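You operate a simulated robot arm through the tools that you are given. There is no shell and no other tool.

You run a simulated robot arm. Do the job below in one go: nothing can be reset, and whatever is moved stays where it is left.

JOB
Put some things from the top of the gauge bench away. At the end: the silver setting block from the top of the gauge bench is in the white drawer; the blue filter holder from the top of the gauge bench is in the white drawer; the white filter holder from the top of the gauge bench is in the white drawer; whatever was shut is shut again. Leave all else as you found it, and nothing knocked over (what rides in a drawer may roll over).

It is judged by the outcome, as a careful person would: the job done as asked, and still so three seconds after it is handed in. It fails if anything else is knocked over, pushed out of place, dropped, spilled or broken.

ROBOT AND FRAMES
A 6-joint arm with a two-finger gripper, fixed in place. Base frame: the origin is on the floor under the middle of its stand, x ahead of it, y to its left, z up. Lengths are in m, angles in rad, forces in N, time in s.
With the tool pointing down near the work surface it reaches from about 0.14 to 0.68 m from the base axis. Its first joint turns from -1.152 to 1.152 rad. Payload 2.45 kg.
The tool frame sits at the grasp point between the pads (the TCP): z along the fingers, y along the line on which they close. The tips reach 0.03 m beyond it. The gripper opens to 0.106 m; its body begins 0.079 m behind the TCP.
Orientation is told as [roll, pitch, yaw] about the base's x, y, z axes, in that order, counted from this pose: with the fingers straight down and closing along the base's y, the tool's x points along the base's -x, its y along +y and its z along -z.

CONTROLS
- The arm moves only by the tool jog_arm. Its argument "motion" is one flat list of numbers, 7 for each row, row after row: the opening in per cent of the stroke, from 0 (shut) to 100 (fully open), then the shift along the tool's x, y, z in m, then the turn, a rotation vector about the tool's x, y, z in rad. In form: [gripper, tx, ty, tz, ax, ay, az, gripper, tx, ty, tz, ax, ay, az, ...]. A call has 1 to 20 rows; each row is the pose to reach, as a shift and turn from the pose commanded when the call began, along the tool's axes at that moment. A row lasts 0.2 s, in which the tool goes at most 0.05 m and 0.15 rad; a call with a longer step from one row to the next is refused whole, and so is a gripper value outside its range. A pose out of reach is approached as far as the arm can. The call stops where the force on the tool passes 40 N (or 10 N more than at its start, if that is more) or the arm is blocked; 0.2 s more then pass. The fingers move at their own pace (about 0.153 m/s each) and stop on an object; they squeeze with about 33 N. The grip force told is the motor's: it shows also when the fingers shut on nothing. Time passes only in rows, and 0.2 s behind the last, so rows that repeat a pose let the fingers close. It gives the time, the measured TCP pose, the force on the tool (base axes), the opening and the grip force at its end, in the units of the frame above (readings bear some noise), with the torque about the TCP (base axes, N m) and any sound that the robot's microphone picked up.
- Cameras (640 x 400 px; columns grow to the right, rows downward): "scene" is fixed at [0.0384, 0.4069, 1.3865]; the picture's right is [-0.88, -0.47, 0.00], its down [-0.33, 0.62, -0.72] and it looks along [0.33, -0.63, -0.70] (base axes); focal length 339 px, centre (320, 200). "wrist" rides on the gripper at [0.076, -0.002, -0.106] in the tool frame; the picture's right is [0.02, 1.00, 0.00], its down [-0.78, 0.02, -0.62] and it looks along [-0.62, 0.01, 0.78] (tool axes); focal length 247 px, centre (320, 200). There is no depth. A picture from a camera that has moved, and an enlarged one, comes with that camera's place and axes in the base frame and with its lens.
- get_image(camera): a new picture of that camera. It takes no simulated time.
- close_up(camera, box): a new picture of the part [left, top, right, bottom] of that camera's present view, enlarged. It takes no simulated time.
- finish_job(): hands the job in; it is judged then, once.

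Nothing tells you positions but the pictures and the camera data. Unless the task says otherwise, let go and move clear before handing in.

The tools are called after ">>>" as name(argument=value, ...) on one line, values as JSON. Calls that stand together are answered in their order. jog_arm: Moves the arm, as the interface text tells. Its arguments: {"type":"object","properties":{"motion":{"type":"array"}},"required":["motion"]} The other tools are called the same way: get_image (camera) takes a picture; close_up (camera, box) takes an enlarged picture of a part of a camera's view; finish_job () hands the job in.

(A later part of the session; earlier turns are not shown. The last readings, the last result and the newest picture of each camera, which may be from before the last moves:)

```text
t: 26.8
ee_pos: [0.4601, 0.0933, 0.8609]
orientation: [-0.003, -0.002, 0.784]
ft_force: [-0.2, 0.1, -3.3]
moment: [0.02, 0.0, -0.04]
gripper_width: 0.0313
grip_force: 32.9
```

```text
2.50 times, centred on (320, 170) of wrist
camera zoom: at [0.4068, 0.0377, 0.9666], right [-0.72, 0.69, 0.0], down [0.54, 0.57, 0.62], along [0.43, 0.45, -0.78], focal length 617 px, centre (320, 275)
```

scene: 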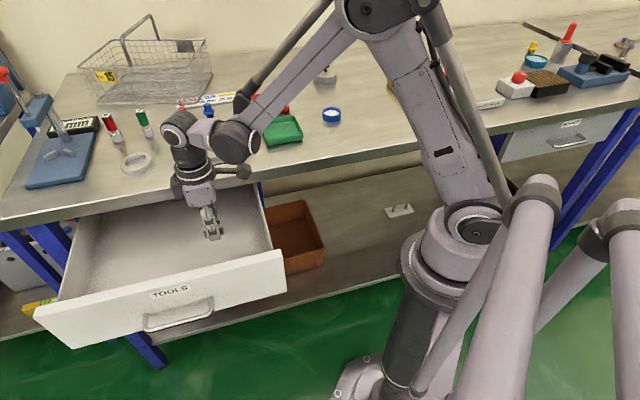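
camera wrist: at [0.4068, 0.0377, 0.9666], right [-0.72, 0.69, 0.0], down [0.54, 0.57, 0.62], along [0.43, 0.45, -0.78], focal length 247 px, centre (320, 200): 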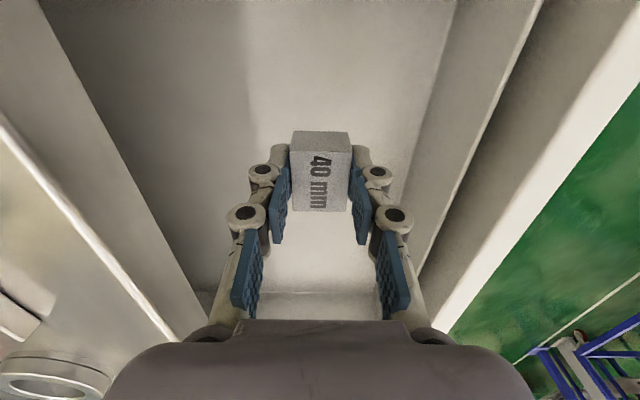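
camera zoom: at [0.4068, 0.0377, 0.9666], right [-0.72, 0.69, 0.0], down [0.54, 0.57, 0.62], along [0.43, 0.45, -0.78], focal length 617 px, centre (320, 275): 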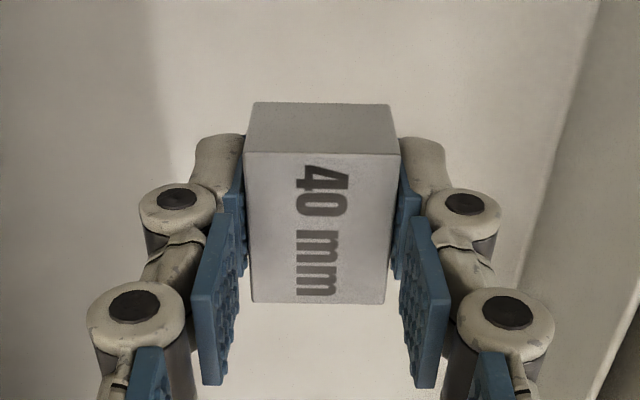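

There's good clearance all round. I'll lower slowly and watch the force for touch-down.

>>> jog_arm(motion=[0, 0, 0, 0.01, 0, 0, 0, 0, 0, 0, 0.02, 0, 0, 0, 0, 0, 0, 0.028, 0, 0, 0])

>>> close_up(camera="wrist", box=[220, 90, 420, 250])

```text
t: 27.6
ee_pos: [0.4594, 0.0929, 0.8325]
orientation: [0.0, -0.001, 0.785]
ft_force: [-0.2, -0.6, -2.4]
moment: [-0.03, -0.02, -0.01]
gripper_width: 0.0313
grip_force: 32.6
```

```text
2.50 times, centred on (320, 170) of wrist
camera zoom: at [0.4064, 0.038, 0.939], right [-0.72, 0.69, 0.0], down [0.54, 0.57, 0.62], along [0.43, 0.45, -0.78], focal length 617 px, centre (320, 275)
```

zoom: 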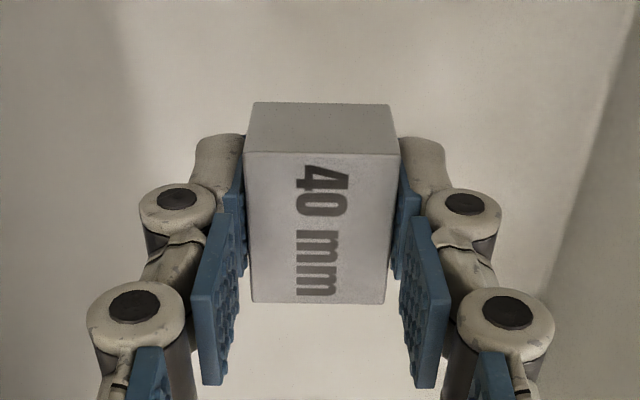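

No contact yet. I'll go on down a few millimetres at a time.

>>> jog_arm(motion=[0, 0, 0, 0.004, 0, 0, 0, 0, 0, 0, 0.008, 0, 0, 0, 0, 0, 0, 0.01, 0, 0, 0])

>>> close_up(camera="wrist", box=[220, 90, 420, 250])

```text
t: 28.4
ee_pos: [0.4598, 0.093, 0.824]
orientation: [0.002, 0.0, 0.786]
ft_force: [-0.4, -0.3, -2.5]
moment: [-0.03, -0.01, 0.0]
gripper_width: 0.0312
grip_force: 33.1
```

```text
2.50 times, centred on (320, 170) of wrist
camera zoom: at [0.4067, 0.0378, 0.9293], right [-0.72, 0.69, 0.0], down [0.54, 0.57, 0.62], along [0.43, 0.45, -0.78], focal length 617 px, centre (320, 275)
```

zoom: 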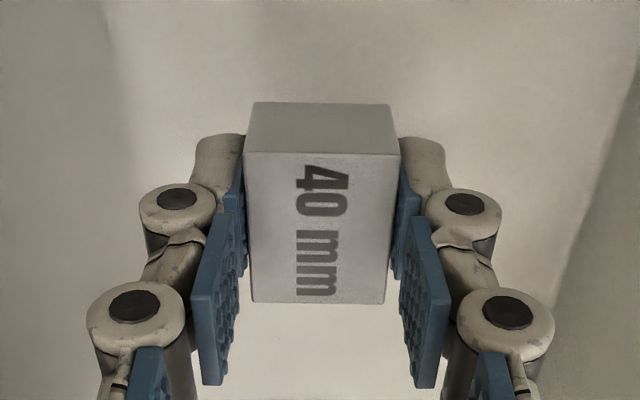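

Judging by the wall–floor line in this view, the floor is nearer z ≈ 0.765. I'll keep lowering gently.

>>> jog_arm(motion=[0, 0, 0, 0.006, 0, 0, 0, 0, 0, 0, 0.012, 0, 0, 0, 0, 0, 0, 0.016, 0, 0, 0])

>>> close_up(camera="wrist", box=[220, 90, 420, 250])

```text
t: 29.2
ee_pos: [0.4595, 0.0925, 0.808]
orientation: [-0.001, -0.002, 0.785]
ft_force: [-0.1, 0.7, -2.0]
moment: [-0.01, -0.02, 0.02]
gripper_width: 0.0315
grip_force: 33.1
```

```text
2.50 times, centred on (320, 170) of wrist
camera zoom: at [0.4065, 0.0379, 0.9134], right [-0.72, 0.69, 0.0], down [0.54, 0.57, 0.62], along [0.43, 0.45, -0.78], focal length 617 px, centre (320, 275)
```

zoom: 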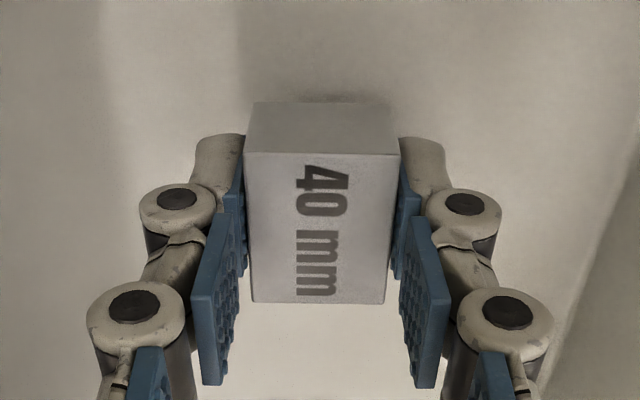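

A shadow is forming beneath the block, so the floor is near. I'll go down in small steps.

>>> jog_arm(motion=[0, 0, 0, 0.003, 0, 0, 0, 0, 0, 0, 0.006, 0, 0, 0, 0, 0, 0, 0.008, 0, 0, 0])

>>> close_up(camera="wrist", box=[220, 90, 420, 250])

```text
t: 30.0
ee_pos: [0.4596, 0.0933, 0.7987]
orientation: [0.001, -0.003, 0.786]
ft_force: [-1.0, 0.0, -2.1]
moment: [0.01, -0.01, 0.02]
gripper_width: 0.0312
grip_force: 33.3
```

```text
2.50 times, centred on (320, 170) of wrist
camera zoom: at [0.4064, 0.0377, 0.9054], right [-0.72, 0.69, 0.0], down [0.54, 0.57, 0.62], along [0.43, 0.45, -0.78], focal length 617 px, centre (320, 275)
```

zoom: 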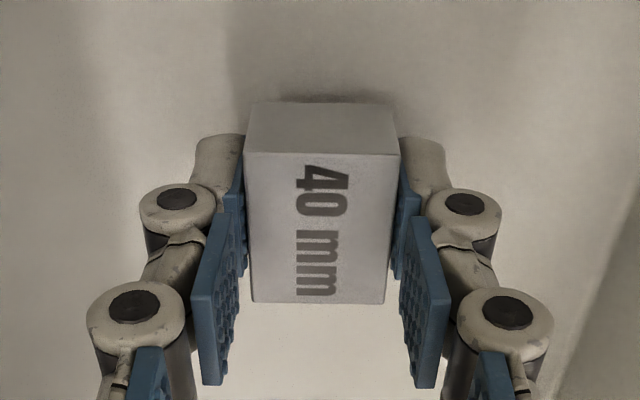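

Still free, but close. Another few millimetres.

>>> jog_arm(motion=[0, 0, 0, 0.0015, 0, 0, 0, 0, 0, 0, 0.003, 0, 0, 0, 0, 0, 0, 0.0045, 0, 0, 0])

>>> close_up(camera="wrist", box=[220, 90, 420, 250])

```text
t: 30.8
ee_pos: [0.4593, 0.0923, 0.7959]
orientation: [0.0, -0.002, 0.787]
ft_force: [0.4, -0.5, -1.8]
moment: [-0.02, 0.02, 0.03]
gripper_width: 0.0313
grip_force: 33.2
```

```text
2.50 times, centred on (320, 170) of wrist
camera zoom: at [0.4064, 0.0379, 0.901], right [-0.72, 0.69, 0.0], down [0.54, 0.57, 0.62], along [0.43, 0.45, -0.78], focal length 617 px, centre (320, 275)
```

zoom: 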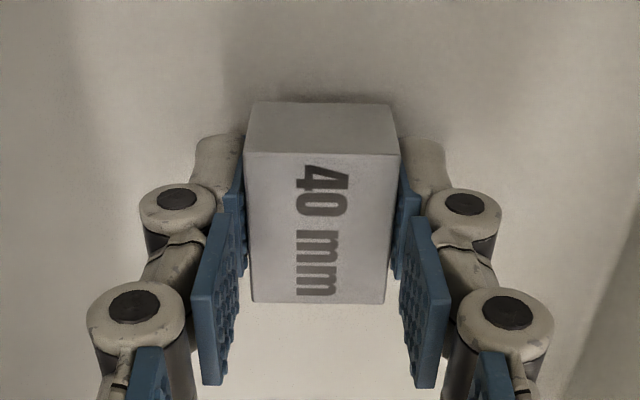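

Almost there. Continuing in 2 mm steps, watching for contact.

>>> jog_arm(motion=[0, 0, 0, 0.0015, 0, 0, 0, 0, 0, 0, 0.003, 0, 0, 0, 0, 0, 0, 0.0045, 0, 0, 0])

>>> close_up(camera="wrist", box=[220, 90, 420, 250])

```text
t: 31.6
ee_pos: [0.4591, 0.0941, 0.7908]
orientation: [-0.001, -0.002, 0.785]
ft_force: [-0.5, -0.4, -3.3]
moment: [0.04, 0.02, -0.02]
gripper_width: 0.0312
grip_force: 33.0
```

```text
2.50 times, centred on (320, 170) of wrist
camera zoom: at [0.4066, 0.0381, 0.8961], right [-0.72, 0.69, 0.0], down [0.54, 0.57, 0.62], along [0.43, 0.45, -0.78], focal length 617 px, centre (320, 275)
```

zoom: 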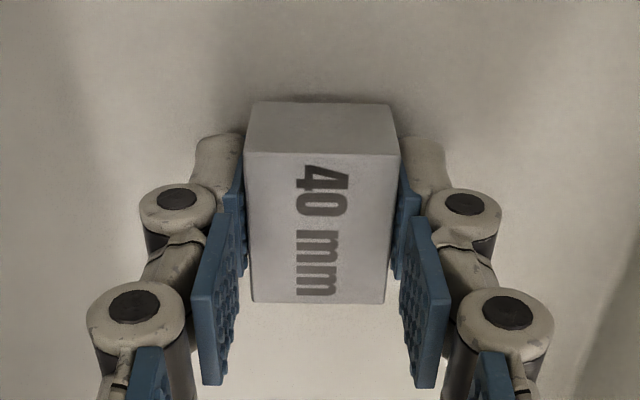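

Still hanging free. I'll keep going down in small steps.

>>> jog_arm(motion=[0, 0, 0, 0.0015, 0, 0, 0, 0, 0, 0, 0.003, 0, 0, 0, 0, 0, 0, 0.0045, 0, 0, 0, 0, 0, 0, 0.006, 0, 0, 0])

>>> close_up(camera="wrist", box=[220, 90, 420, 250])

>>> close_up(camera="scene", box=[140, 80, 300, 260])

```text
t: 32.6
ee_pos: [0.4608, 0.0938, 0.7845]
orientation: [-0.001, -0.002, 0.786]
ft_force: [-0.4, 0.0, -2.4]
moment: [-0.05, -0.02, 0.0]
gripper_width: 0.0313
grip_force: 33.5
```

```text
2.50 times, centred on (320, 170) of wrist
camera zoom: at [0.4066, 0.0378, 0.8902], right [-0.72, 0.69, 0.0], down [0.54, 0.57, 0.62], along [0.43, 0.45, -0.78], focal length 617 px, centre (320, 275)
```

zoom: 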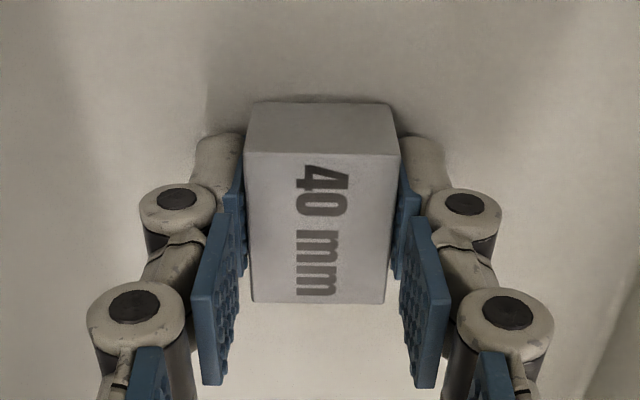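

```text
2.22 times, centred on (220, 170) of scene
camera zoom: at [0.0384, 0.4069, 1.3865], right [-0.88, -0.47, 0.0], down [-0.33, 0.62, -0.72], along [0.33, -0.63, -0.7], focal length 753 px, centre (542, 267)
```

zoom: 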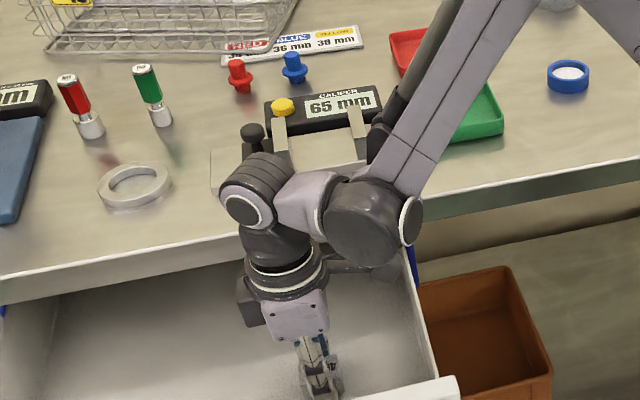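

Still no contact force, only the block's weight. The panel's lower edge is near 0.73, so the floor must be within the next centimetre or so.

>>> jog_arm(motion=[0, 0, 0, 0.0015, 0, 0, 0, 0, 0, 0, 0.003, 0, 0, 0, 0, 0, 0, 0.0045, 0, 0, 0, 0, 0, 0, 0.006, 0, 0, 0])

>>> close_up(camera="wrist", box=[220, 90, 420, 250])

```text
t: 33.6
ee_pos: [0.4592, 0.0938, 0.7799]
orientation: [-0.001, -0.001, 0.786]
ft_force: [1.3, -0.8, 32.8]
moment: [0.03, 0.04, -0.02]
gripper_width: 0.0317
grip_force: 33.7
```

```text
2.50 times, centred on (320, 170) of wrist
camera zoom: at [0.4065, 0.0378, 0.8855], right [-0.72, 0.69, 0.0], down [0.54, 0.57, 0.62], along [0.43, 0.45, -0.78], focal length 617 px, centre (320, 275)
```

zoom: 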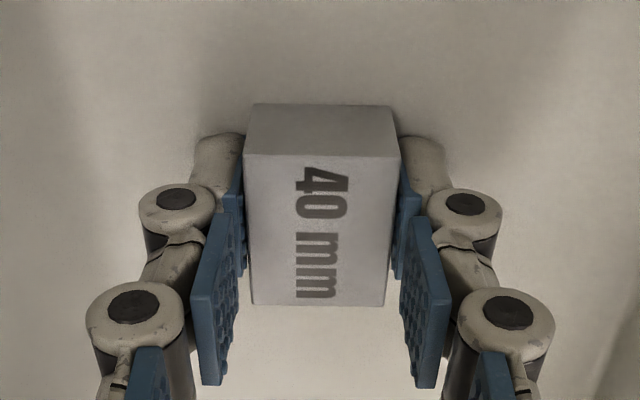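

Touch-down: the block is on the drawer floor with the TCP at z ≈ 0.781. I'll ease the pressure off, open a little, and rise.

>>> jog_arm(motion=[0, 0, 0, -0.0025, 0, 0, 0, 55, 0, 0, -0.0025, 0, 0, 0, 55, 0, 0, -0.0025, 0, 0, 0, 55, 0, 0, -0.02, 0, 0, 0, 55, 0, 0, -0.05, 0, 0, 0, 55, 0, 0, -0.09, 0, 0, 0, 55, 0, 0, -0.13, 0, 0, 0, 55, 0, 0, -0.17, 0, 0, 0, 55, 0, 0, -0.21, 0, 0, 0, 55, 0, 0, -0.25, 0, 0, 0, 55, 0, 0, -0.29, 0, 0, 0, 55, 0, 0, -0.32, 0, 0, 0])

>>> get_image(camera="wrist")

>>> get_image(camera="scene")

```text
t: 36.2
ee_pos: [0.4592, 0.0931, 1.0991]
orientation: [-0.002, -0.002, 0.784]
ft_force: [-0.7, 0.9, -1.2]
moment: [0.0, 0.05, 0.02]
gripper_width: 0.0583
grip_force: 0.1
```

```text
taken
camera wrist: at [0.4066, 0.0381, 1.2047], right [-0.72, 0.69, 0.0], down [0.54, 0.57, 0.62], along [0.43, 0.45, -0.78], focal length 247 px, centre (320, 200)
```

wrist: 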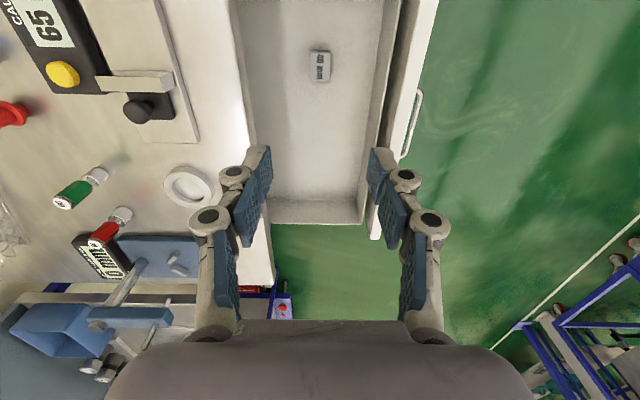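

```text
taken
```

scene: 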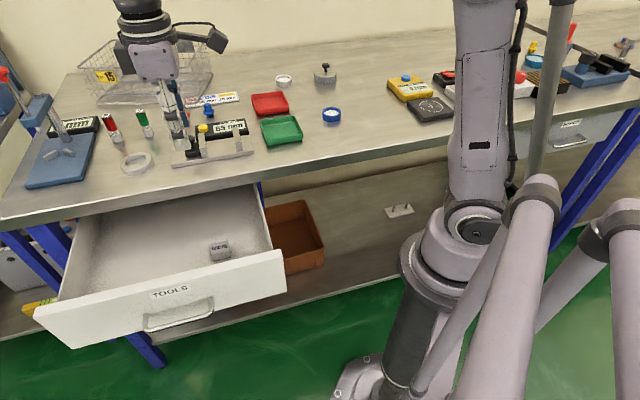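

The block sits upright in the drawer. Next is the blue holder, about 54 mm across and about 18 mm tall, near (0.397, -0.339).

>>> jog_arm(motion=[80, 0.02, -0.015, 0, 0, 0, 0, 80, 0.055, -0.0411, 0, 0, 0, 0, 80, 0.092, -0.0688, 0, 0, 0, 0, 80, 0.129, -0.0965, 0, 0, 0, 0, 80, 0.166, -0.1242, 0, 0, 0, 0, 80, 0.203, -0.1519, 0, 0, 0, 0, 80, 0.24, -0.1796, 0, 0, 0, 0, 80, 0.277, -0.2073, 0.015, 0, 0, 0, 80, 0.31, -0.232, 0.035, 0, 0, 0, 80, 0.335, -0.2507, 0.06, 0, 0, 0, 80, 0.3495, -0.2615, 0.085, 0, 0, 0])

>>> get_image(camera="wrist")

>>> close_up(camera="wrist", box=[240, 80, 400, 180])

>>> get_image(camera="scene")

```text
t: 38.6
ee_pos: [0.3973, -0.3395, 1.0147]
orientation: [0.001, -0.003, 0.786]
ft_force: [0.3, 1.2, 0.0]
moment: [0.01, 0.02, -0.01]
gripper_width: 0.0844
grip_force: 0.0
```

```text
taken
camera wrist: at [0.3438, -0.3947, 1.1195], right [-0.72, 0.69, 0.0], down [0.54, 0.57, 0.62], along [0.43, 0.45, -0.78], focal length 247 px, centre (320, 200)
```

wrist: 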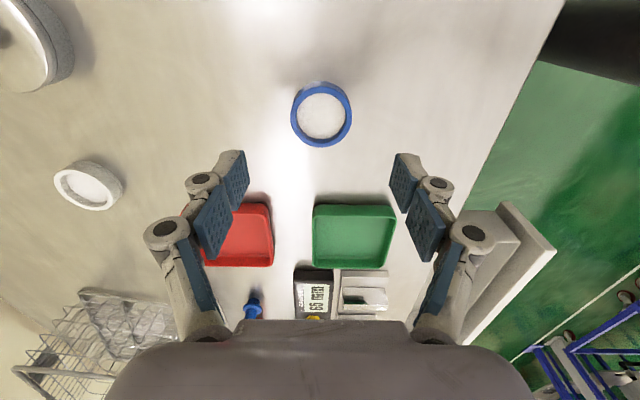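

```text
4.00 times, centred on (320, 130) of wrist
camera zoom: at [0.3438, -0.3947, 1.1195], right [-0.72, 0.69, 0.0], down [0.54, 0.57, 0.62], along [0.43, 0.45, -0.78], focal length 988 px, centre (320, 480)
```

zoom: 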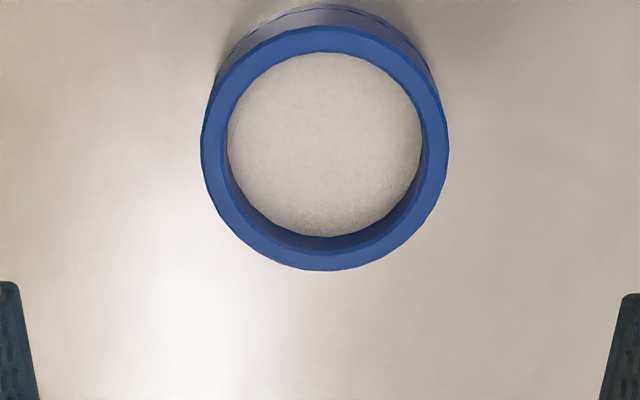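

```text
taken
```

scene: 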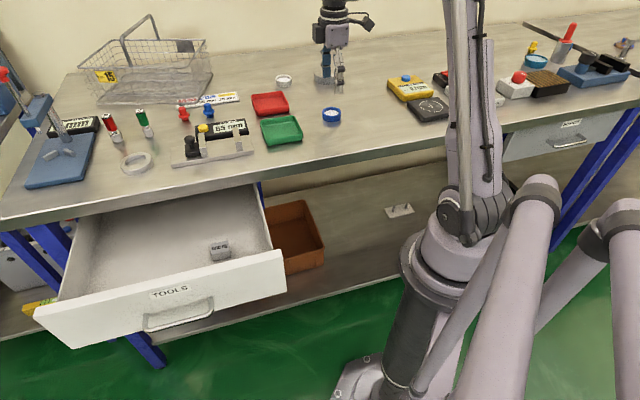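

The blue ring is well centred, about 52 mm across. I'll go down with a 3 mm correction and close on it.

>>> jog_arm(motion=[80, 0.003, 0.001, 0.025, 0, 0, 0, 80, 0.003, 0.001, 0.05, 0, 0, 0, 80, 0.003, 0.001, 0.07, 0, 0, 0, 80, 0.003, 0.001, 0.08, 0, 0, 0, 80, 0.003, 0.001, 0.0845, 0, 0, 0, 80, 0.003, 0.001, 0.0845, 0, 0, 0])

>>> get_image(camera="wrist")

```text
t: 40.0
ee_pos: [0.3961, -0.3402, 0.9284]
orientation: [0.0, -0.002, 0.785]
ft_force: [0.0, -0.2, 0.5]
moment: [0.02, 0.03, -0.01]
gripper_width: 0.0849
grip_force: 0.1
```

```text
taken
camera wrist: at [0.3415, -0.3955, 1.0345], right [-0.72, 0.69, 0.0], down [0.54, 0.57, 0.62], along [0.43, 0.45, -0.78], focal length 247 px, centre (320, 200)
```

wrist: 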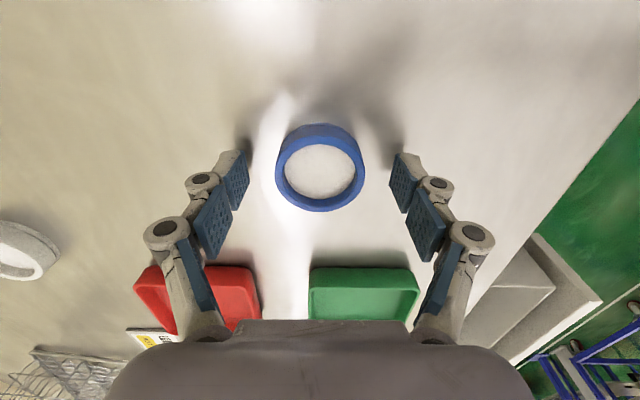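

The ring is centred between the pads. Closing now.

>>> jog_arm(motion=[0, 0, 0, 0, 0, 0, 0, 0, 0, 0, 0, 0, 0, 0, 0, 0, 0, 0, 0, 0, 0])

>>> get_image(camera="wrist")

```text
t: 40.8
ee_pos: [0.3963, -0.3401, 0.9288]
orientation: [-0.001, 0.001, 0.784]
ft_force: [0.7, -0.4, 6.2]
moment: [0.0, 0.01, -0.05]
gripper_width: 0.0505
grip_force: 32.9
```

```text
taken
camera wrist: at [0.3415, -0.3955, 1.0348], right [-0.72, 0.69, 0.0], down [0.54, 0.57, 0.62], along [0.43, 0.45, -0.78], focal length 247 px, centre (320, 200)
```

wrist: 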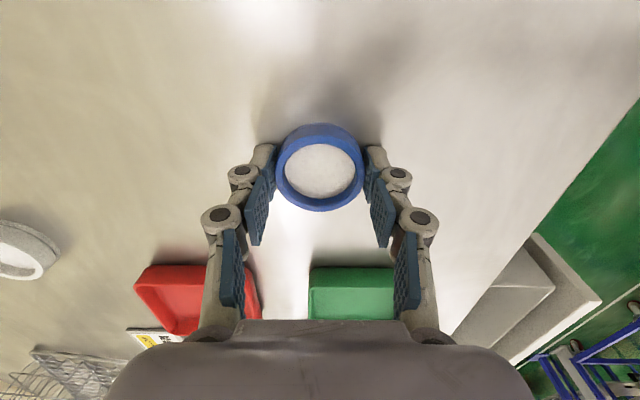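

The blue holder is gripped at 50.5 mm. Lifting it straight up and carrying it to above the middle of the drawer.

>>> jog_arm(motion=[0, 0, 0, -0.008, 0, 0, 0, 0, 0, 0, -0.03, 0, 0, 0, 0, 0, 0, -0.065, 0, 0, 0, 0, 0, 0, -0.1, 0, 0, 0, 0, 0, 0, -0.135, 0, 0, 0, 0, 0, 0, -0.16, 0, 0, 0, 0, 0, 0, -0.17, 0, 0, 0])

>>> get_image(camera="wrist")

```text
t: 42.4
ee_pos: [0.3951, -0.3414, 1.0997]
orientation: [0.001, -0.002, 0.785]
ft_force: [-0.4, -0.5, -0.6]
moment: [-0.01, -0.03, 0.0]
gripper_width: 0.0505
grip_force: 33.0
```

```text
taken
camera wrist: at [0.3415, -0.3956, 1.2046], right [-0.72, 0.69, 0.0], down [0.54, 0.57, 0.62], along [0.43, 0.45, -0.78], focal length 247 px, centre (320, 200)
```

wrist: 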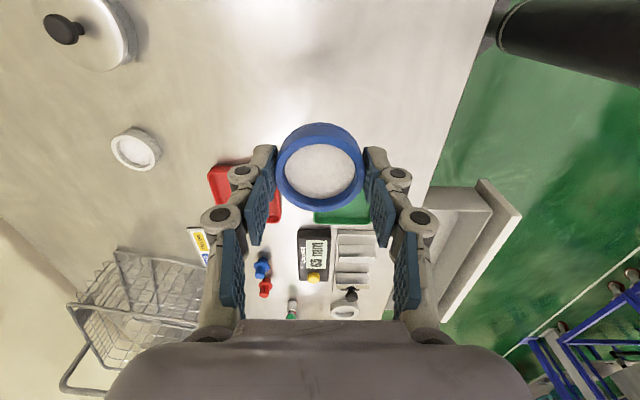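

The holder is held level. Carrying it over to the drawer.

>>> jog_arm(motion=[0, -0.018, 0.0106, 0, 0, 0, 0, 0, -0.05, 0.0295, 0, 0, 0, 0, 0, -0.088, 0.052, 0, 0, 0, 0, 0, -0.126, 0.0744, 0, 0, 0, 0, 0, -0.164, 0.0968, 0, 0, 0, 0, 0, -0.202, 0.1193, 0, 0, 0, 0, 0, -0.24, 0.1417, 0, 0, 0, 0, 0, -0.278, 0.1641, 0, 0, 0, 0, 0, -0.316, 0.1866, 0, 0, 0, 0, 0, -0.354, 0.209, 0, 0, 0, 0, 0, -0.39, 0.2303, 0, 0, 0, 0, 0, -0.42, 0.248, 0, 0, 0, 0, 0, -0.442, 0.261, 0, 0, 0, 0])

>>> get_image(camera="wrist")

>>> get_image(camera="scene")

```text
t: 45.2
ee_pos: [0.5213, 0.1571, 1.1003]
orientation: [-0.002, -0.001, 0.786]
ft_force: [-0.1, -0.8, -0.6]
moment: [0.01, -0.02, 0.0]
gripper_width: 0.0506
grip_force: 32.7
```

```text
taken
camera wrist: at [0.4683, 0.1019, 1.2045], right [-0.72, 0.69, 0.0], down [0.54, 0.57, 0.62], along [0.43, 0.45, -0.78], focal length 247 px, centre (320, 200)
```

wrist: 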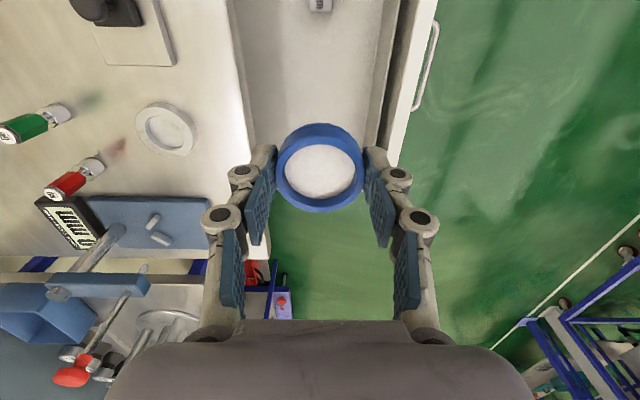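

```text
taken
```

scene: 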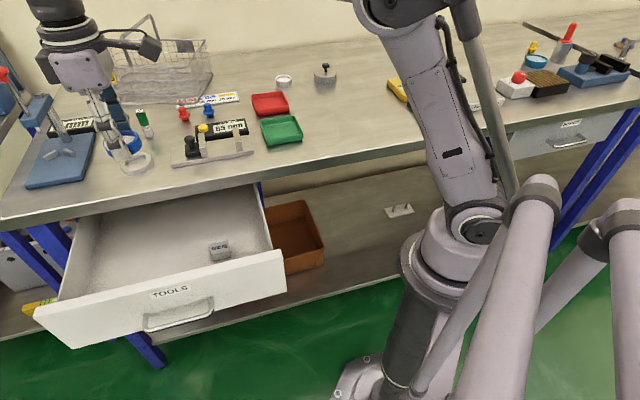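

The holder hangs over the middle of the drawer, beside the block's spot. I'll lower to just above the floor level found before (TCP contact at about 0.782).

>>> jog_arm(motion=[0, 0, 0, 0.02, 0, 0, 0, 0, 0, 0, 0.06, 0, 0, 0, 0, 0, 0, 0.1, 0, 0, 0, 0, 0, 0, 0.14, 0, 0, 0, 0, 0, 0, 0.18, 0, 0, 0, 0, 0, 0, 0.22, 0, 0, 0, 0, 0, 0, 0.255, 0, 0, 0, 0, 0, 0, 0.28, 0, 0, 0, 0, 0, 0, 0.3, 0, 0, 0, 0, 0, 0, 0.308, 0, 0, 0])

>>> get_image(camera="wrist")

>>> get_image(camera="scene")

```text
t: 47.4
ee_pos: [0.523, 0.156, 0.7908]
orientation: [0.001, -0.002, 0.785]
ft_force: [0.1, 0.6, -0.3]
moment: [-0.01, 0.01, -0.03]
gripper_width: 0.0505
grip_force: 32.6
```

```text
taken
camera wrist: at [0.4694, 0.1013, 0.8972], right [-0.72, 0.69, 0.0], down [0.54, 0.57, 0.62], along [0.43, 0.45, -0.78], focal length 247 px, centre (320, 200)
```

wrist: 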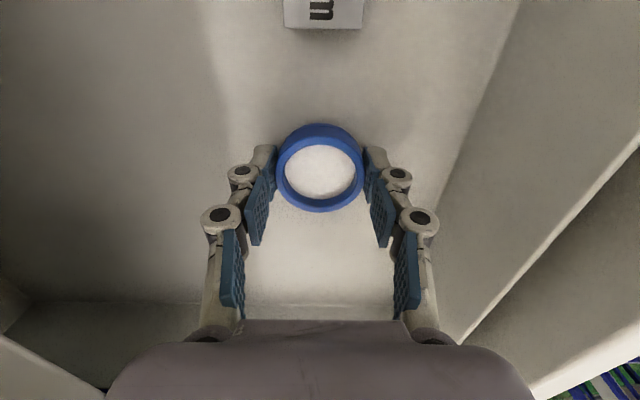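

```text
taken
```

scene: 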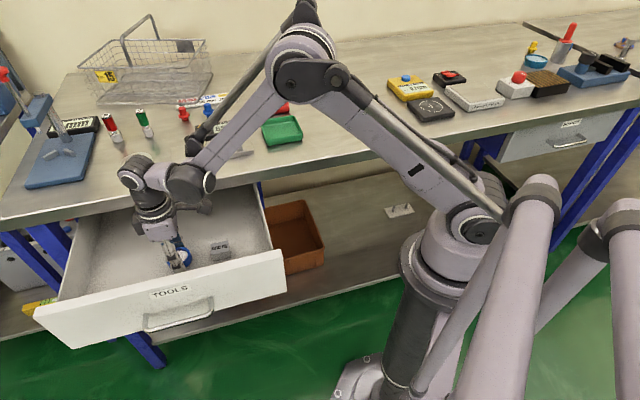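

The holder is near the floor. I'll check the forearm's clearance over the caliper stand before finishing.

>>> close_up(camera="scene", box=[110, 80, 310, 280])

>>> jog_arm(motion=[0, 0, 0, 0.002, 0, 0, 0, 0, 0, 0, 0.004, 0, 0, 0, 0, 0, 0, 0.006, 0, 0, 0])

```text
2.00 times, centred on (210, 180) of scene
camera zoom: at [0.0384, 0.4069, 1.3865], right [-0.88, -0.47, 0.0], down [-0.33, 0.62, -0.72], along [0.33, -0.63, -0.7], focal length 678 px, centre (540, 240)
```

zoom: 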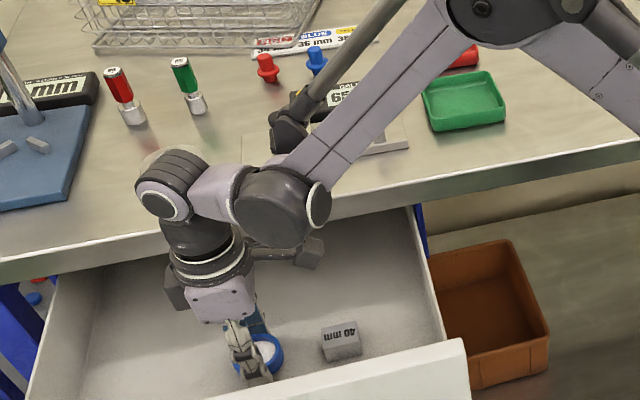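

```text
t: 48.2
ee_pos: [0.5229, 0.1557, 0.7856]
orientation: [-0.002, -0.001, 0.786]
ft_force: [-0.7, -0.3, -0.6]
moment: [0.0, -0.04, -0.03]
gripper_width: 0.0502
grip_force: 32.9
```

The parallel rod runs above the forearm, clear of the caliper stand. No touch-down yet; a few more millimetres.

>>> jog_arm(motion=[0, 0, 0, 0.0015, 0, 0, 0, 0, 0, 0, 0.003, 0, 0, 0, 0, 0, 0, 0.004, 0, 0, 0])

>>> close_up(camera="wrist", box=[220, 90, 420, 250])

```text
t: 49.0
ee_pos: [0.5231, 0.1566, 0.7805]
orientation: [0.0, -0.002, 0.786]
ft_force: [-0.3, 0.2, -1.1]
moment: [0.02, -0.02, 0.0]
gripper_width: 0.0504
grip_force: 33.1
```

```text
2.50 times, centred on (320, 170) of wrist
camera zoom: at [0.4693, 0.1015, 0.8868], right [-0.72, 0.69, 0.0], down [0.54, 0.57, 0.62], along [0.43, 0.45, -0.78], focal length 617 px, centre (320, 275)
```

zoom: 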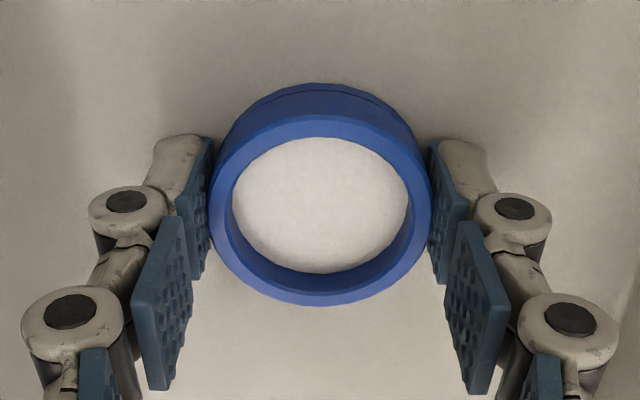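

>>> jog_arm(motion=[0, 0, 0, 0.0012, 0, 0, 0, 0, 0, 0, 0.0024, 0, 0, 0, 0, 0, 0, 0.0035, 0, 0, 0])

```text
t: 49.8
ee_pos: [0.523, 0.1575, 0.778]
orientation: [0.0, -0.002, 0.785]
ft_force: [-1.1, -0.1, 20.5]
moment: [-0.03, -0.04, -0.01]
gripper_width: 0.0502
grip_force: 32.9
```

The holder is on the floor. I'll ease off, open just enough, and rise clear.

>>> jog_arm(motion=[0, 0, 0, -0.0015, 0, 0, 0, 65, 0, 0, -0.0015, 0, 0, 0, 65, 0, 0, -0.0015, 0, 0, 0, 65, 0, 0, -0.02, 0, 0, 0, 65, 0, 0, -0.05, 0, 0, 0, 65, 0, 0, -0.09, 0, 0, 0, 65, 0, 0, -0.13, 0, 0, 0, 65, 0, 0, -0.17, 0, 0, 0, 65, 0, 0, -0.21, 0, 0, 0, 65, 0, 0, -0.25, 0, 0, 0, 65, 0, 0, -0.29, 0, 0, 0, 65, 0, 0, -0.32, 0, 0, 0])

>>> get_image(camera="wrist")

>>> get_image(camera="scene")

```text
t: 52.4
ee_pos: [0.5212, 0.1549, 1.0987]
orientation: [-0.001, -0.001, 0.785]
ft_force: [0.8, -0.9, -0.2]
moment: [0.02, 0.01, 0.01]
gripper_width: 0.0685
grip_force: 0.1
```

```text
taken
camera wrist: at [0.4671, 0.1008, 1.2043], right [-0.72, 0.69, 0.0], down [0.54, 0.57, 0.62], along [0.43, 0.45, -0.78], focal length 247 px, centre (320, 200)
```

wrist: 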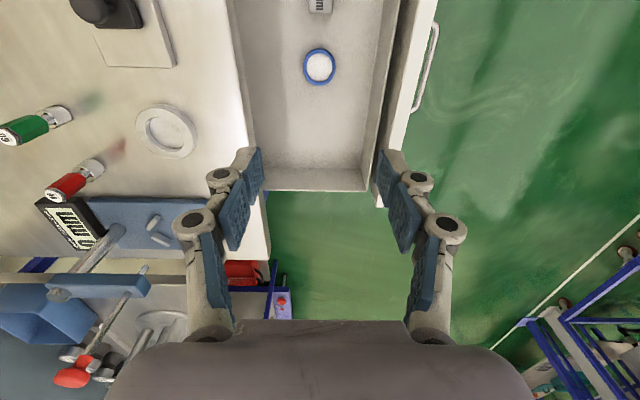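

```text
taken
```

scene: 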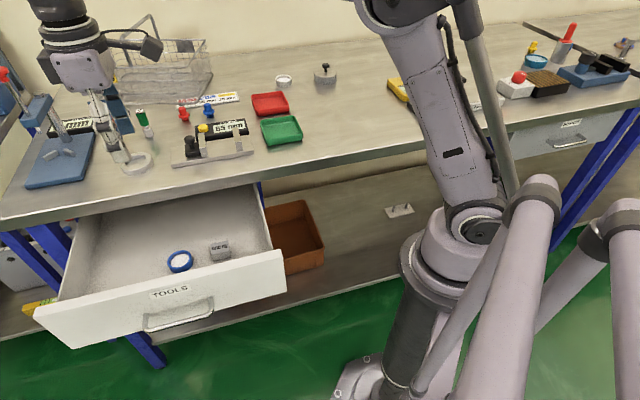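

Block and blue holder are both in the drawer. The white holder is at about (0.622, -0.455), 0.77 m out, which is beyond the straight-down reach. I'll swing round to face it, then tilt the tool outward.

>>> jog_arm(motion=[80, 0.02, -0.0145, 0, 0, 0, 0.118, 80, 0.05, -0.036, 0, 0, 0, 0.236, 80, 0.084, -0.061, 0, 0, 0, 0.354, 80, 0.118, -0.0856, 0, 0, 0, 0.472, 80, 0.153, -0.111, 0, 0, 0, 0.59, 80, 0.188, -0.1363, 0, 0, 0, 0.708, 80, 0.223, -0.1617, 0, 0, 0, 0.826, 80, 0.258, -0.187, 0, 0, 0, 0.944, 80, 0.293, -0.2125, 0, 0, 0, 1.062, 80, 0.328, -0.238, 0, 0, 0, 1.18, 80, 0.362, -0.2625, 0, 0, 0, 1.298, 80, 0.392, -0.284, 0, 0, 0, 1.415])

>>> get_image(camera="wrist")

>>> get_image(camera="scene")

```text
t: 55.0
ee_pos: [0.4457, -0.3215, 1.0979]
orientation: [0.002, -0.001, -0.633]
ft_force: [-1.3, -0.8, -0.4]
moment: [0.01, -0.01, -0.01]
gripper_width: 0.0849
grip_force: 0.1
```

```text
taken
camera wrist: at [0.3819, -0.2781, 1.203], right [0.57, 0.82, 0.0], down [0.64, -0.45, 0.62], along [0.51, -0.36, -0.78], focal length 247 px, centre (320, 200)
```

wrist: 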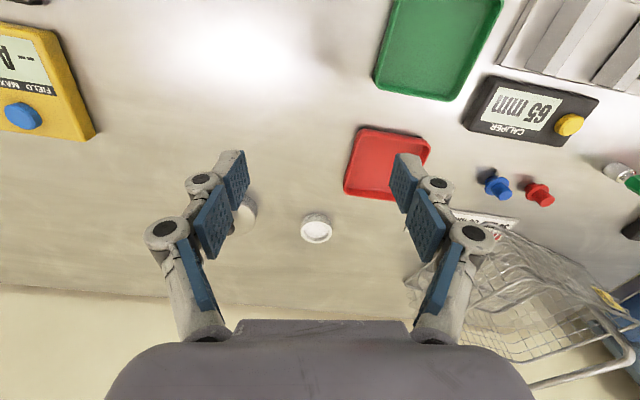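

```text
taken
```

scene: 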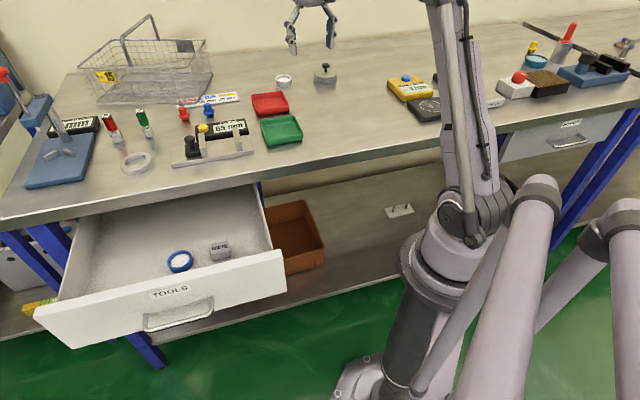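

The white holder is straight ahead in the wrist view, between the silver lidded pot and the red tray. I'll enlarge to measure it and the gaps.

>>> close_up(camera="wrist", box=[220, 150, 420, 275])

>>> close_up(camera="wrist", box=[280, 200, 360, 250])

>>> close_up(camera="scene", box=[230, 50, 358, 130])

```text
3.20 times, centred on (320, 212) of wrist
camera zoom: at [0.3819, -0.2781, 1.203], right [0.57, 0.82, 0.0], down [0.64, -0.45, 0.62], along [0.51, -0.36, -0.78], focal length 790 px, centre (320, 160)
```

zoom: 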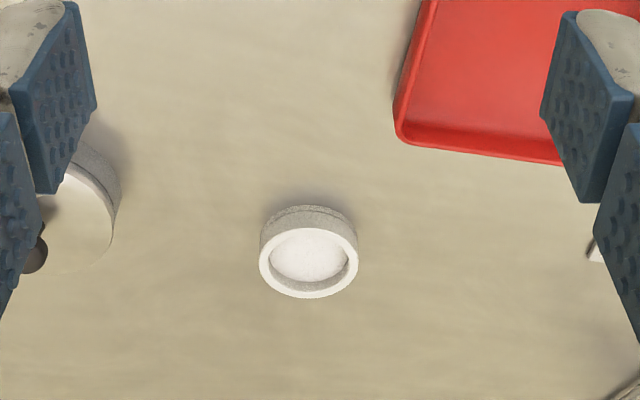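

```text
8.00 times, centred on (320, 225) of wrist
camera zoom: at [0.3819, -0.2781, 1.203], right [0.57, 0.82, 0.0], down [0.64, -0.45, 0.62], along [0.51, -0.36, -0.78], focal length 1976 px, centre (320, 0)
```

zoom: 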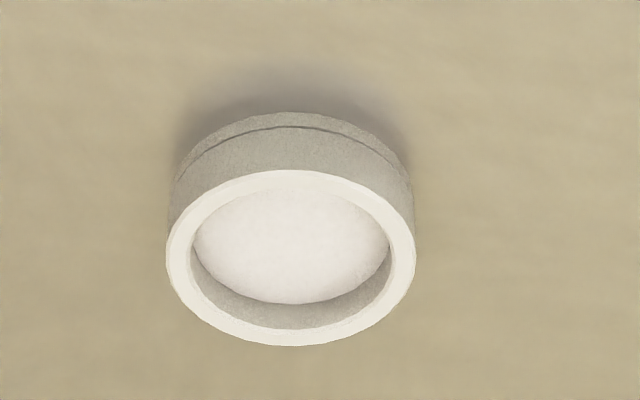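

```text
5.00 times, centred on (294, 90) of scene
camera zoom: at [0.0383, 0.4069, 1.3865], right [-0.88, -0.47, 0.0], down [-0.33, 0.62, -0.72], along [0.33, -0.63, -0.7], focal length 1694 px, centre (450, 750)
```

zoom: 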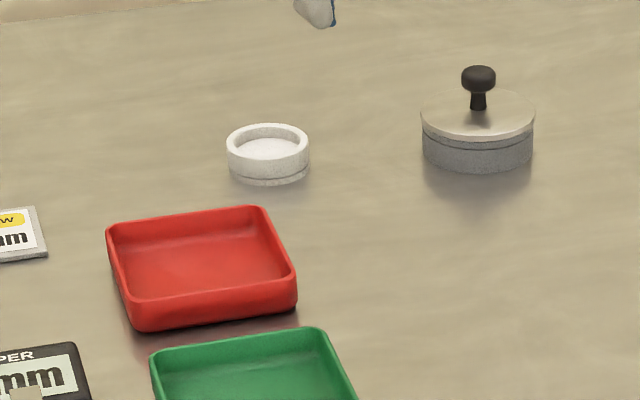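

The white holder measures 52 mm across and is at (0.6215, -0.455), with about 8 cm clear to the pot on one side and clear of the tray on the other. I'll tilt the tool outward 0.6 rad and move to a point above and behind it to test the reach.

>>> jog_arm(motion=[68, -0.025, -0.001, 0.01, 0, -0.12, 0, 68, -0.055, -0.001, 0.025, 0, -0.24, 0, 68, -0.09, -0.002, 0.042, 0, -0.36, 0, 68, -0.122, -0.003, 0.06, 0, -0.48, 0, 68, -0.15, -0.004, 0.078, 0, -0.6, 0])

>>> get_image(camera="wrist")

>>> get_image(camera="scene")

```text
t: 56.2
ee_pos: [0.5646, -0.4131, 1.0195]
orientation: [0.002, -0.605, -0.629]
ft_force: [-0.2, -0.1, 1.1]
moment: [-0.02, -0.02, -0.01]
gripper_width: 0.072
grip_force: 0.0
```

```text
taken
camera wrist: at [0.464, -0.3417, 1.0635], right [0.57, 0.82, -0.01], down [0.25, -0.16, 0.96], along [0.78, -0.55, -0.29], focal length 247 px, centre (320, 200)
```

wrist: 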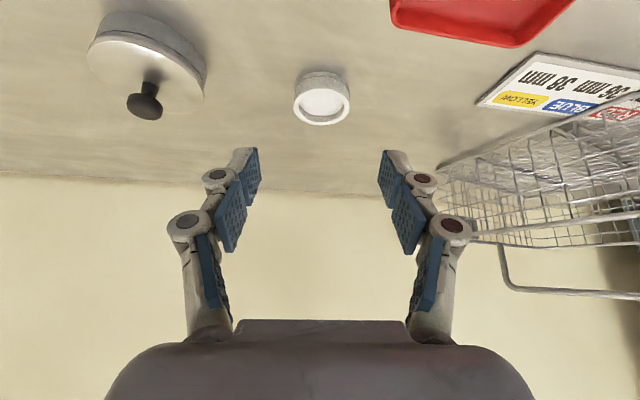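

```text
taken
```

scene: 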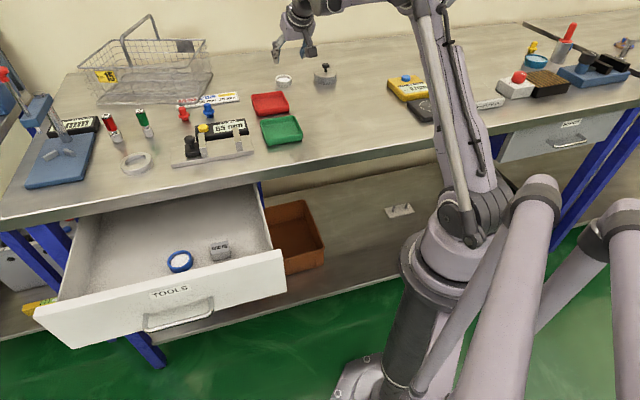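

The tilted pose is well within reach, and the holder lies along the tool's axis. I'll approach along the tool axis and stop short to check.

>>> jog_arm(motion=[68, 0, 0, 0.025, 0, 0, 0, 68, 0, 0, 0.05, 0, 0, 0, 68, 0, 0, 0.07, 0, 0, 0])

>>> get_image(camera="wrist")

>>> close_up(camera="scene", box=[220, 0, 380, 100])

```text
t: 57.0
ee_pos: [0.5971, -0.4374, 0.9614]
orientation: [0.001, -0.602, -0.63]
ft_force: [-0.1, 0.0, -0.1]
moment: [-0.02, 0.05, -0.03]
gripper_width: 0.0719
grip_force: 0.0
```

```text
taken
camera wrist: at [0.4962, -0.3655, 1.0049], right [0.57, 0.82, -0.01], down [0.25, -0.16, 0.96], along [0.78, -0.55, -0.29], focal length 247 px, centre (320, 200)
```

wrist: 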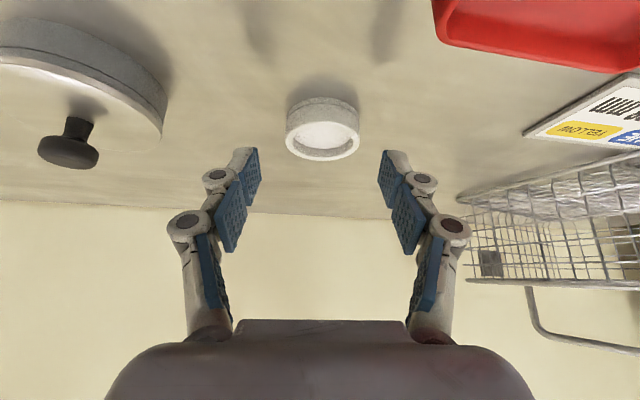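

```text
4.00 times, centred on (300, 50) of scene
camera zoom: at [0.0384, 0.4069, 1.3865], right [-0.88, -0.47, 0.0], down [-0.33, 0.62, -0.72], along [0.33, -0.63, -0.7], focal length 1355 px, centre (400, 800)
```

zoom: 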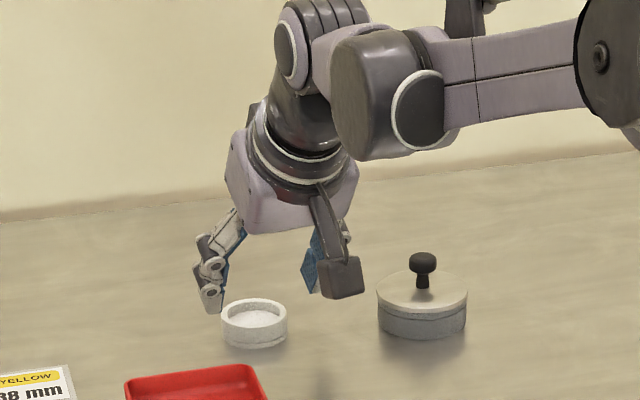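

The holder is centred to within 2 mm between the fingers and the camera box is well clear. I'll make the last 35 mm.

>>> jog_arm(motion=[68, 0, 0.0015, 0.012, 0, 0, 0, 68, 0, 0.0015, 0.024, 0, 0, 0, 68, 0, 0.0015, 0.032, 0, 0, 0, 68, 0, 0.0015, 0.035, 0, 0, 0])

>>> get_image(camera="wrist")

>>> close_up(camera="scene", box=[220, 20, 380, 120])

```text
t: 58.0
ee_pos: [0.614, -0.4464, 0.9326]
orientation: [0.002, -0.6, -0.631]
ft_force: [1.1, 0.6, 0.5]
moment: [0.05, -0.01, 0.01]
gripper_width: 0.0722
grip_force: 0.0
```

```text
taken
camera wrist: at [0.5131, -0.3755, 0.9766], right [0.57, 0.82, -0.01], down [0.25, -0.16, 0.96], along [0.78, -0.55, -0.29], focal length 247 px, centre (320, 200)
```

wrist: 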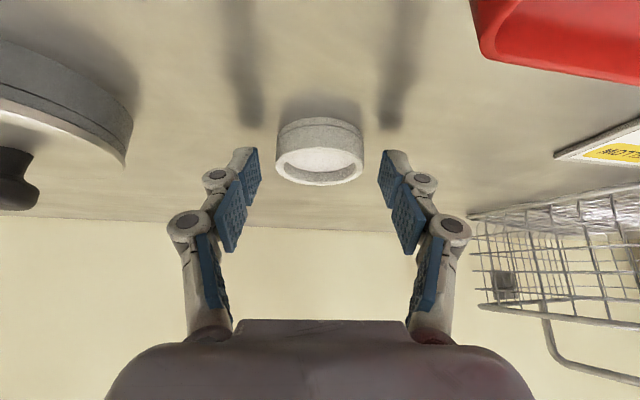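

```text
4.00 times, centred on (300, 70) of scene
camera zoom: at [0.0384, 0.4069, 1.3865], right [-0.88, -0.47, 0.0], down [-0.33, 0.62, -0.72], along [0.33, -0.63, -0.7], focal length 1355 px, centre (400, 720)
```

zoom: 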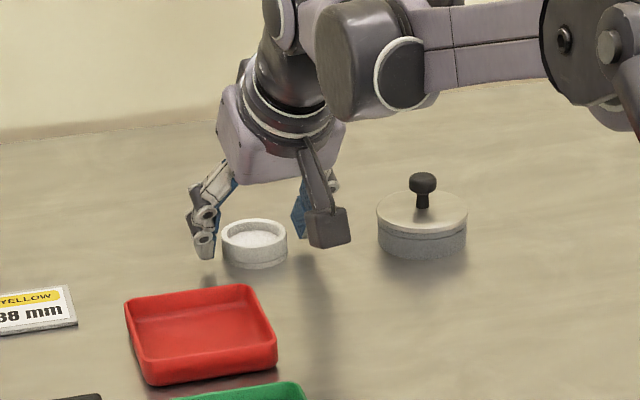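

The pads straddle the ring with the tips a few millimetres above the bench. I'll nudge 1.5 mm deeper and close.

>>> jog_arm(motion=[68, 0, 0, 0.0015, 0, 0, 0, 0, 0, 0, 0.0015, 0, 0, 0, 0, 0, 0, 0.0015, 0, 0, 0, 0, 0, 0, 0.0015, 0, 0, 0])

>>> get_image(camera="wrist")

```text
t: 59.0
ee_pos: [0.6158, -0.4476, 0.9315]
orientation: [0.003, -0.601, -0.629]
ft_force: [-0.6, -0.7, 3.0]
moment: [-0.01, -0.05, -0.02]
gripper_width: 0.0504
grip_force: 33.1
```

```text
taken
camera wrist: at [0.514, -0.3758, 0.9757], right [0.57, 0.82, -0.01], down [0.25, -0.16, 0.96], along [0.78, -0.55, -0.29], focal length 247 px, centre (320, 200)
```

wrist: 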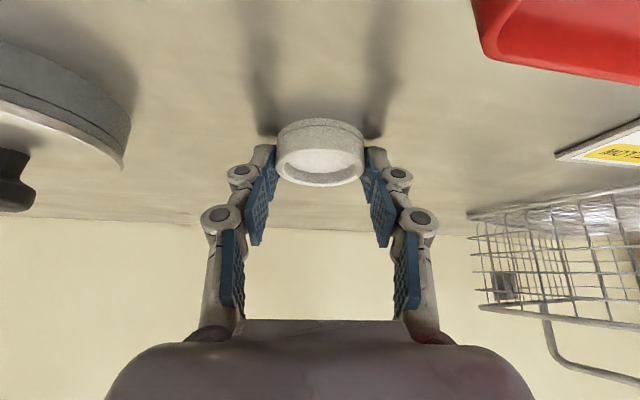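

The white holder is gripped at 50.4 mm. I'll lift it straight up 7 cm and check the hold.

>>> jog_arm(motion=[0, -0.0034, 0, -0.005, 0, 0, 0, 0, -0.0113, 0, -0.0165, 0, 0, 0, 0, -0.0254, 0, -0.0371, 0, 0, 0, 0, -0.0396, 0, -0.0577, 0, 0, 0])

>>> get_image(camera="wrist")

>>> get_image(camera="scene")

```text
t: 60.0
ee_pos: [0.6146, -0.4462, 1.0023]
orientation: [0.003, -0.601, -0.629]
ft_force: [-0.3, 0.0, -0.2]
moment: [0.01, 0.03, 0.04]
gripper_width: 0.0507
grip_force: 33.4
```

```text
taken
camera wrist: at [0.5144, -0.3763, 1.0453], right [0.57, 0.82, -0.01], down [0.25, -0.16, 0.96], along [0.78, -0.55, -0.29], focal length 247 px, centre (320, 200)
```

wrist: 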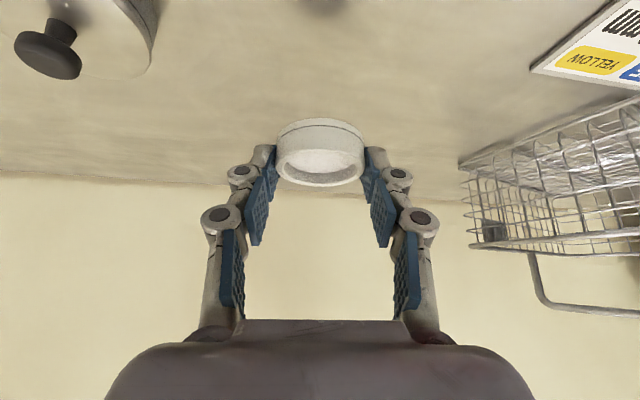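

```text
taken
```

scene: 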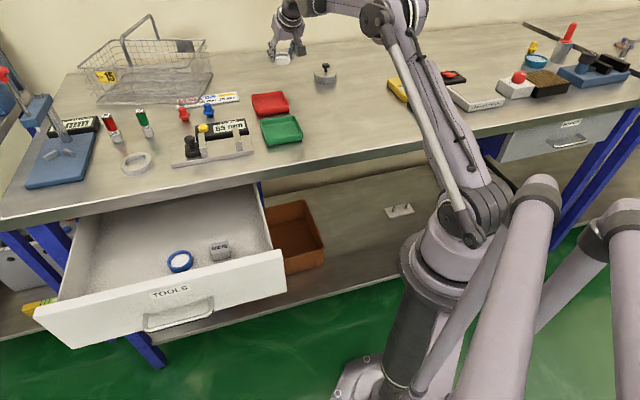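

The holder is held firmly and level. I'll bring it in at this height to a free spot on the bench near (0.43, -0.37), to set it down and re-grip it with the tool vertical.

>>> jog_arm(motion=[0, 0.02, -0.0053, -0.0137, 0, 0, 0, 0, 0.05, -0.0132, -0.0343, 0, 0, 0, 0, 0.082, -0.0216, -0.0562, 0, 0, 0, 0, 0.114, -0.03, -0.0782, 0, 0, 0, 0, 0.145, -0.0382, -0.0994, 0, 0, 0, 0, 0.1686, -0.0444, -0.1156, 0, 0, 0])

>>> get_image(camera="wrist")

>>> get_image(camera="scene")

```text
t: 61.4
ee_pos: [0.4233, -0.3629, 1.0011]
orientation: [0.001, -0.6, -0.63]
ft_force: [-0.5, -0.7, 0.3]
moment: [0.0, 0.01, 0.01]
gripper_width: 0.0506
grip_force: 33.1
```

```text
taken
camera wrist: at [0.3219, -0.2916, 1.0451], right [0.57, 0.82, -0.01], down [0.25, -0.16, 0.96], along [0.78, -0.55, -0.29], focal length 247 px, centre (320, 200)
```

wrist: 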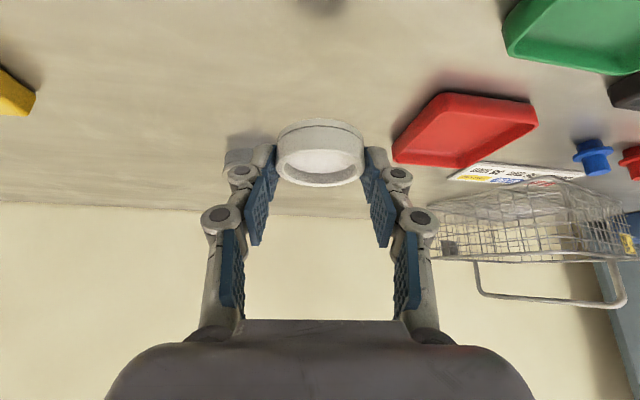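

```text
taken
```

scene: 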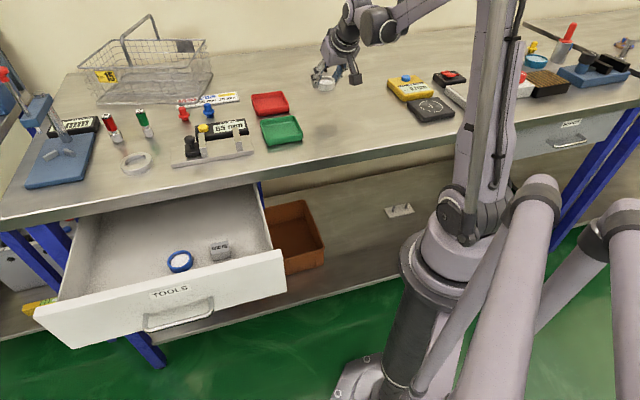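

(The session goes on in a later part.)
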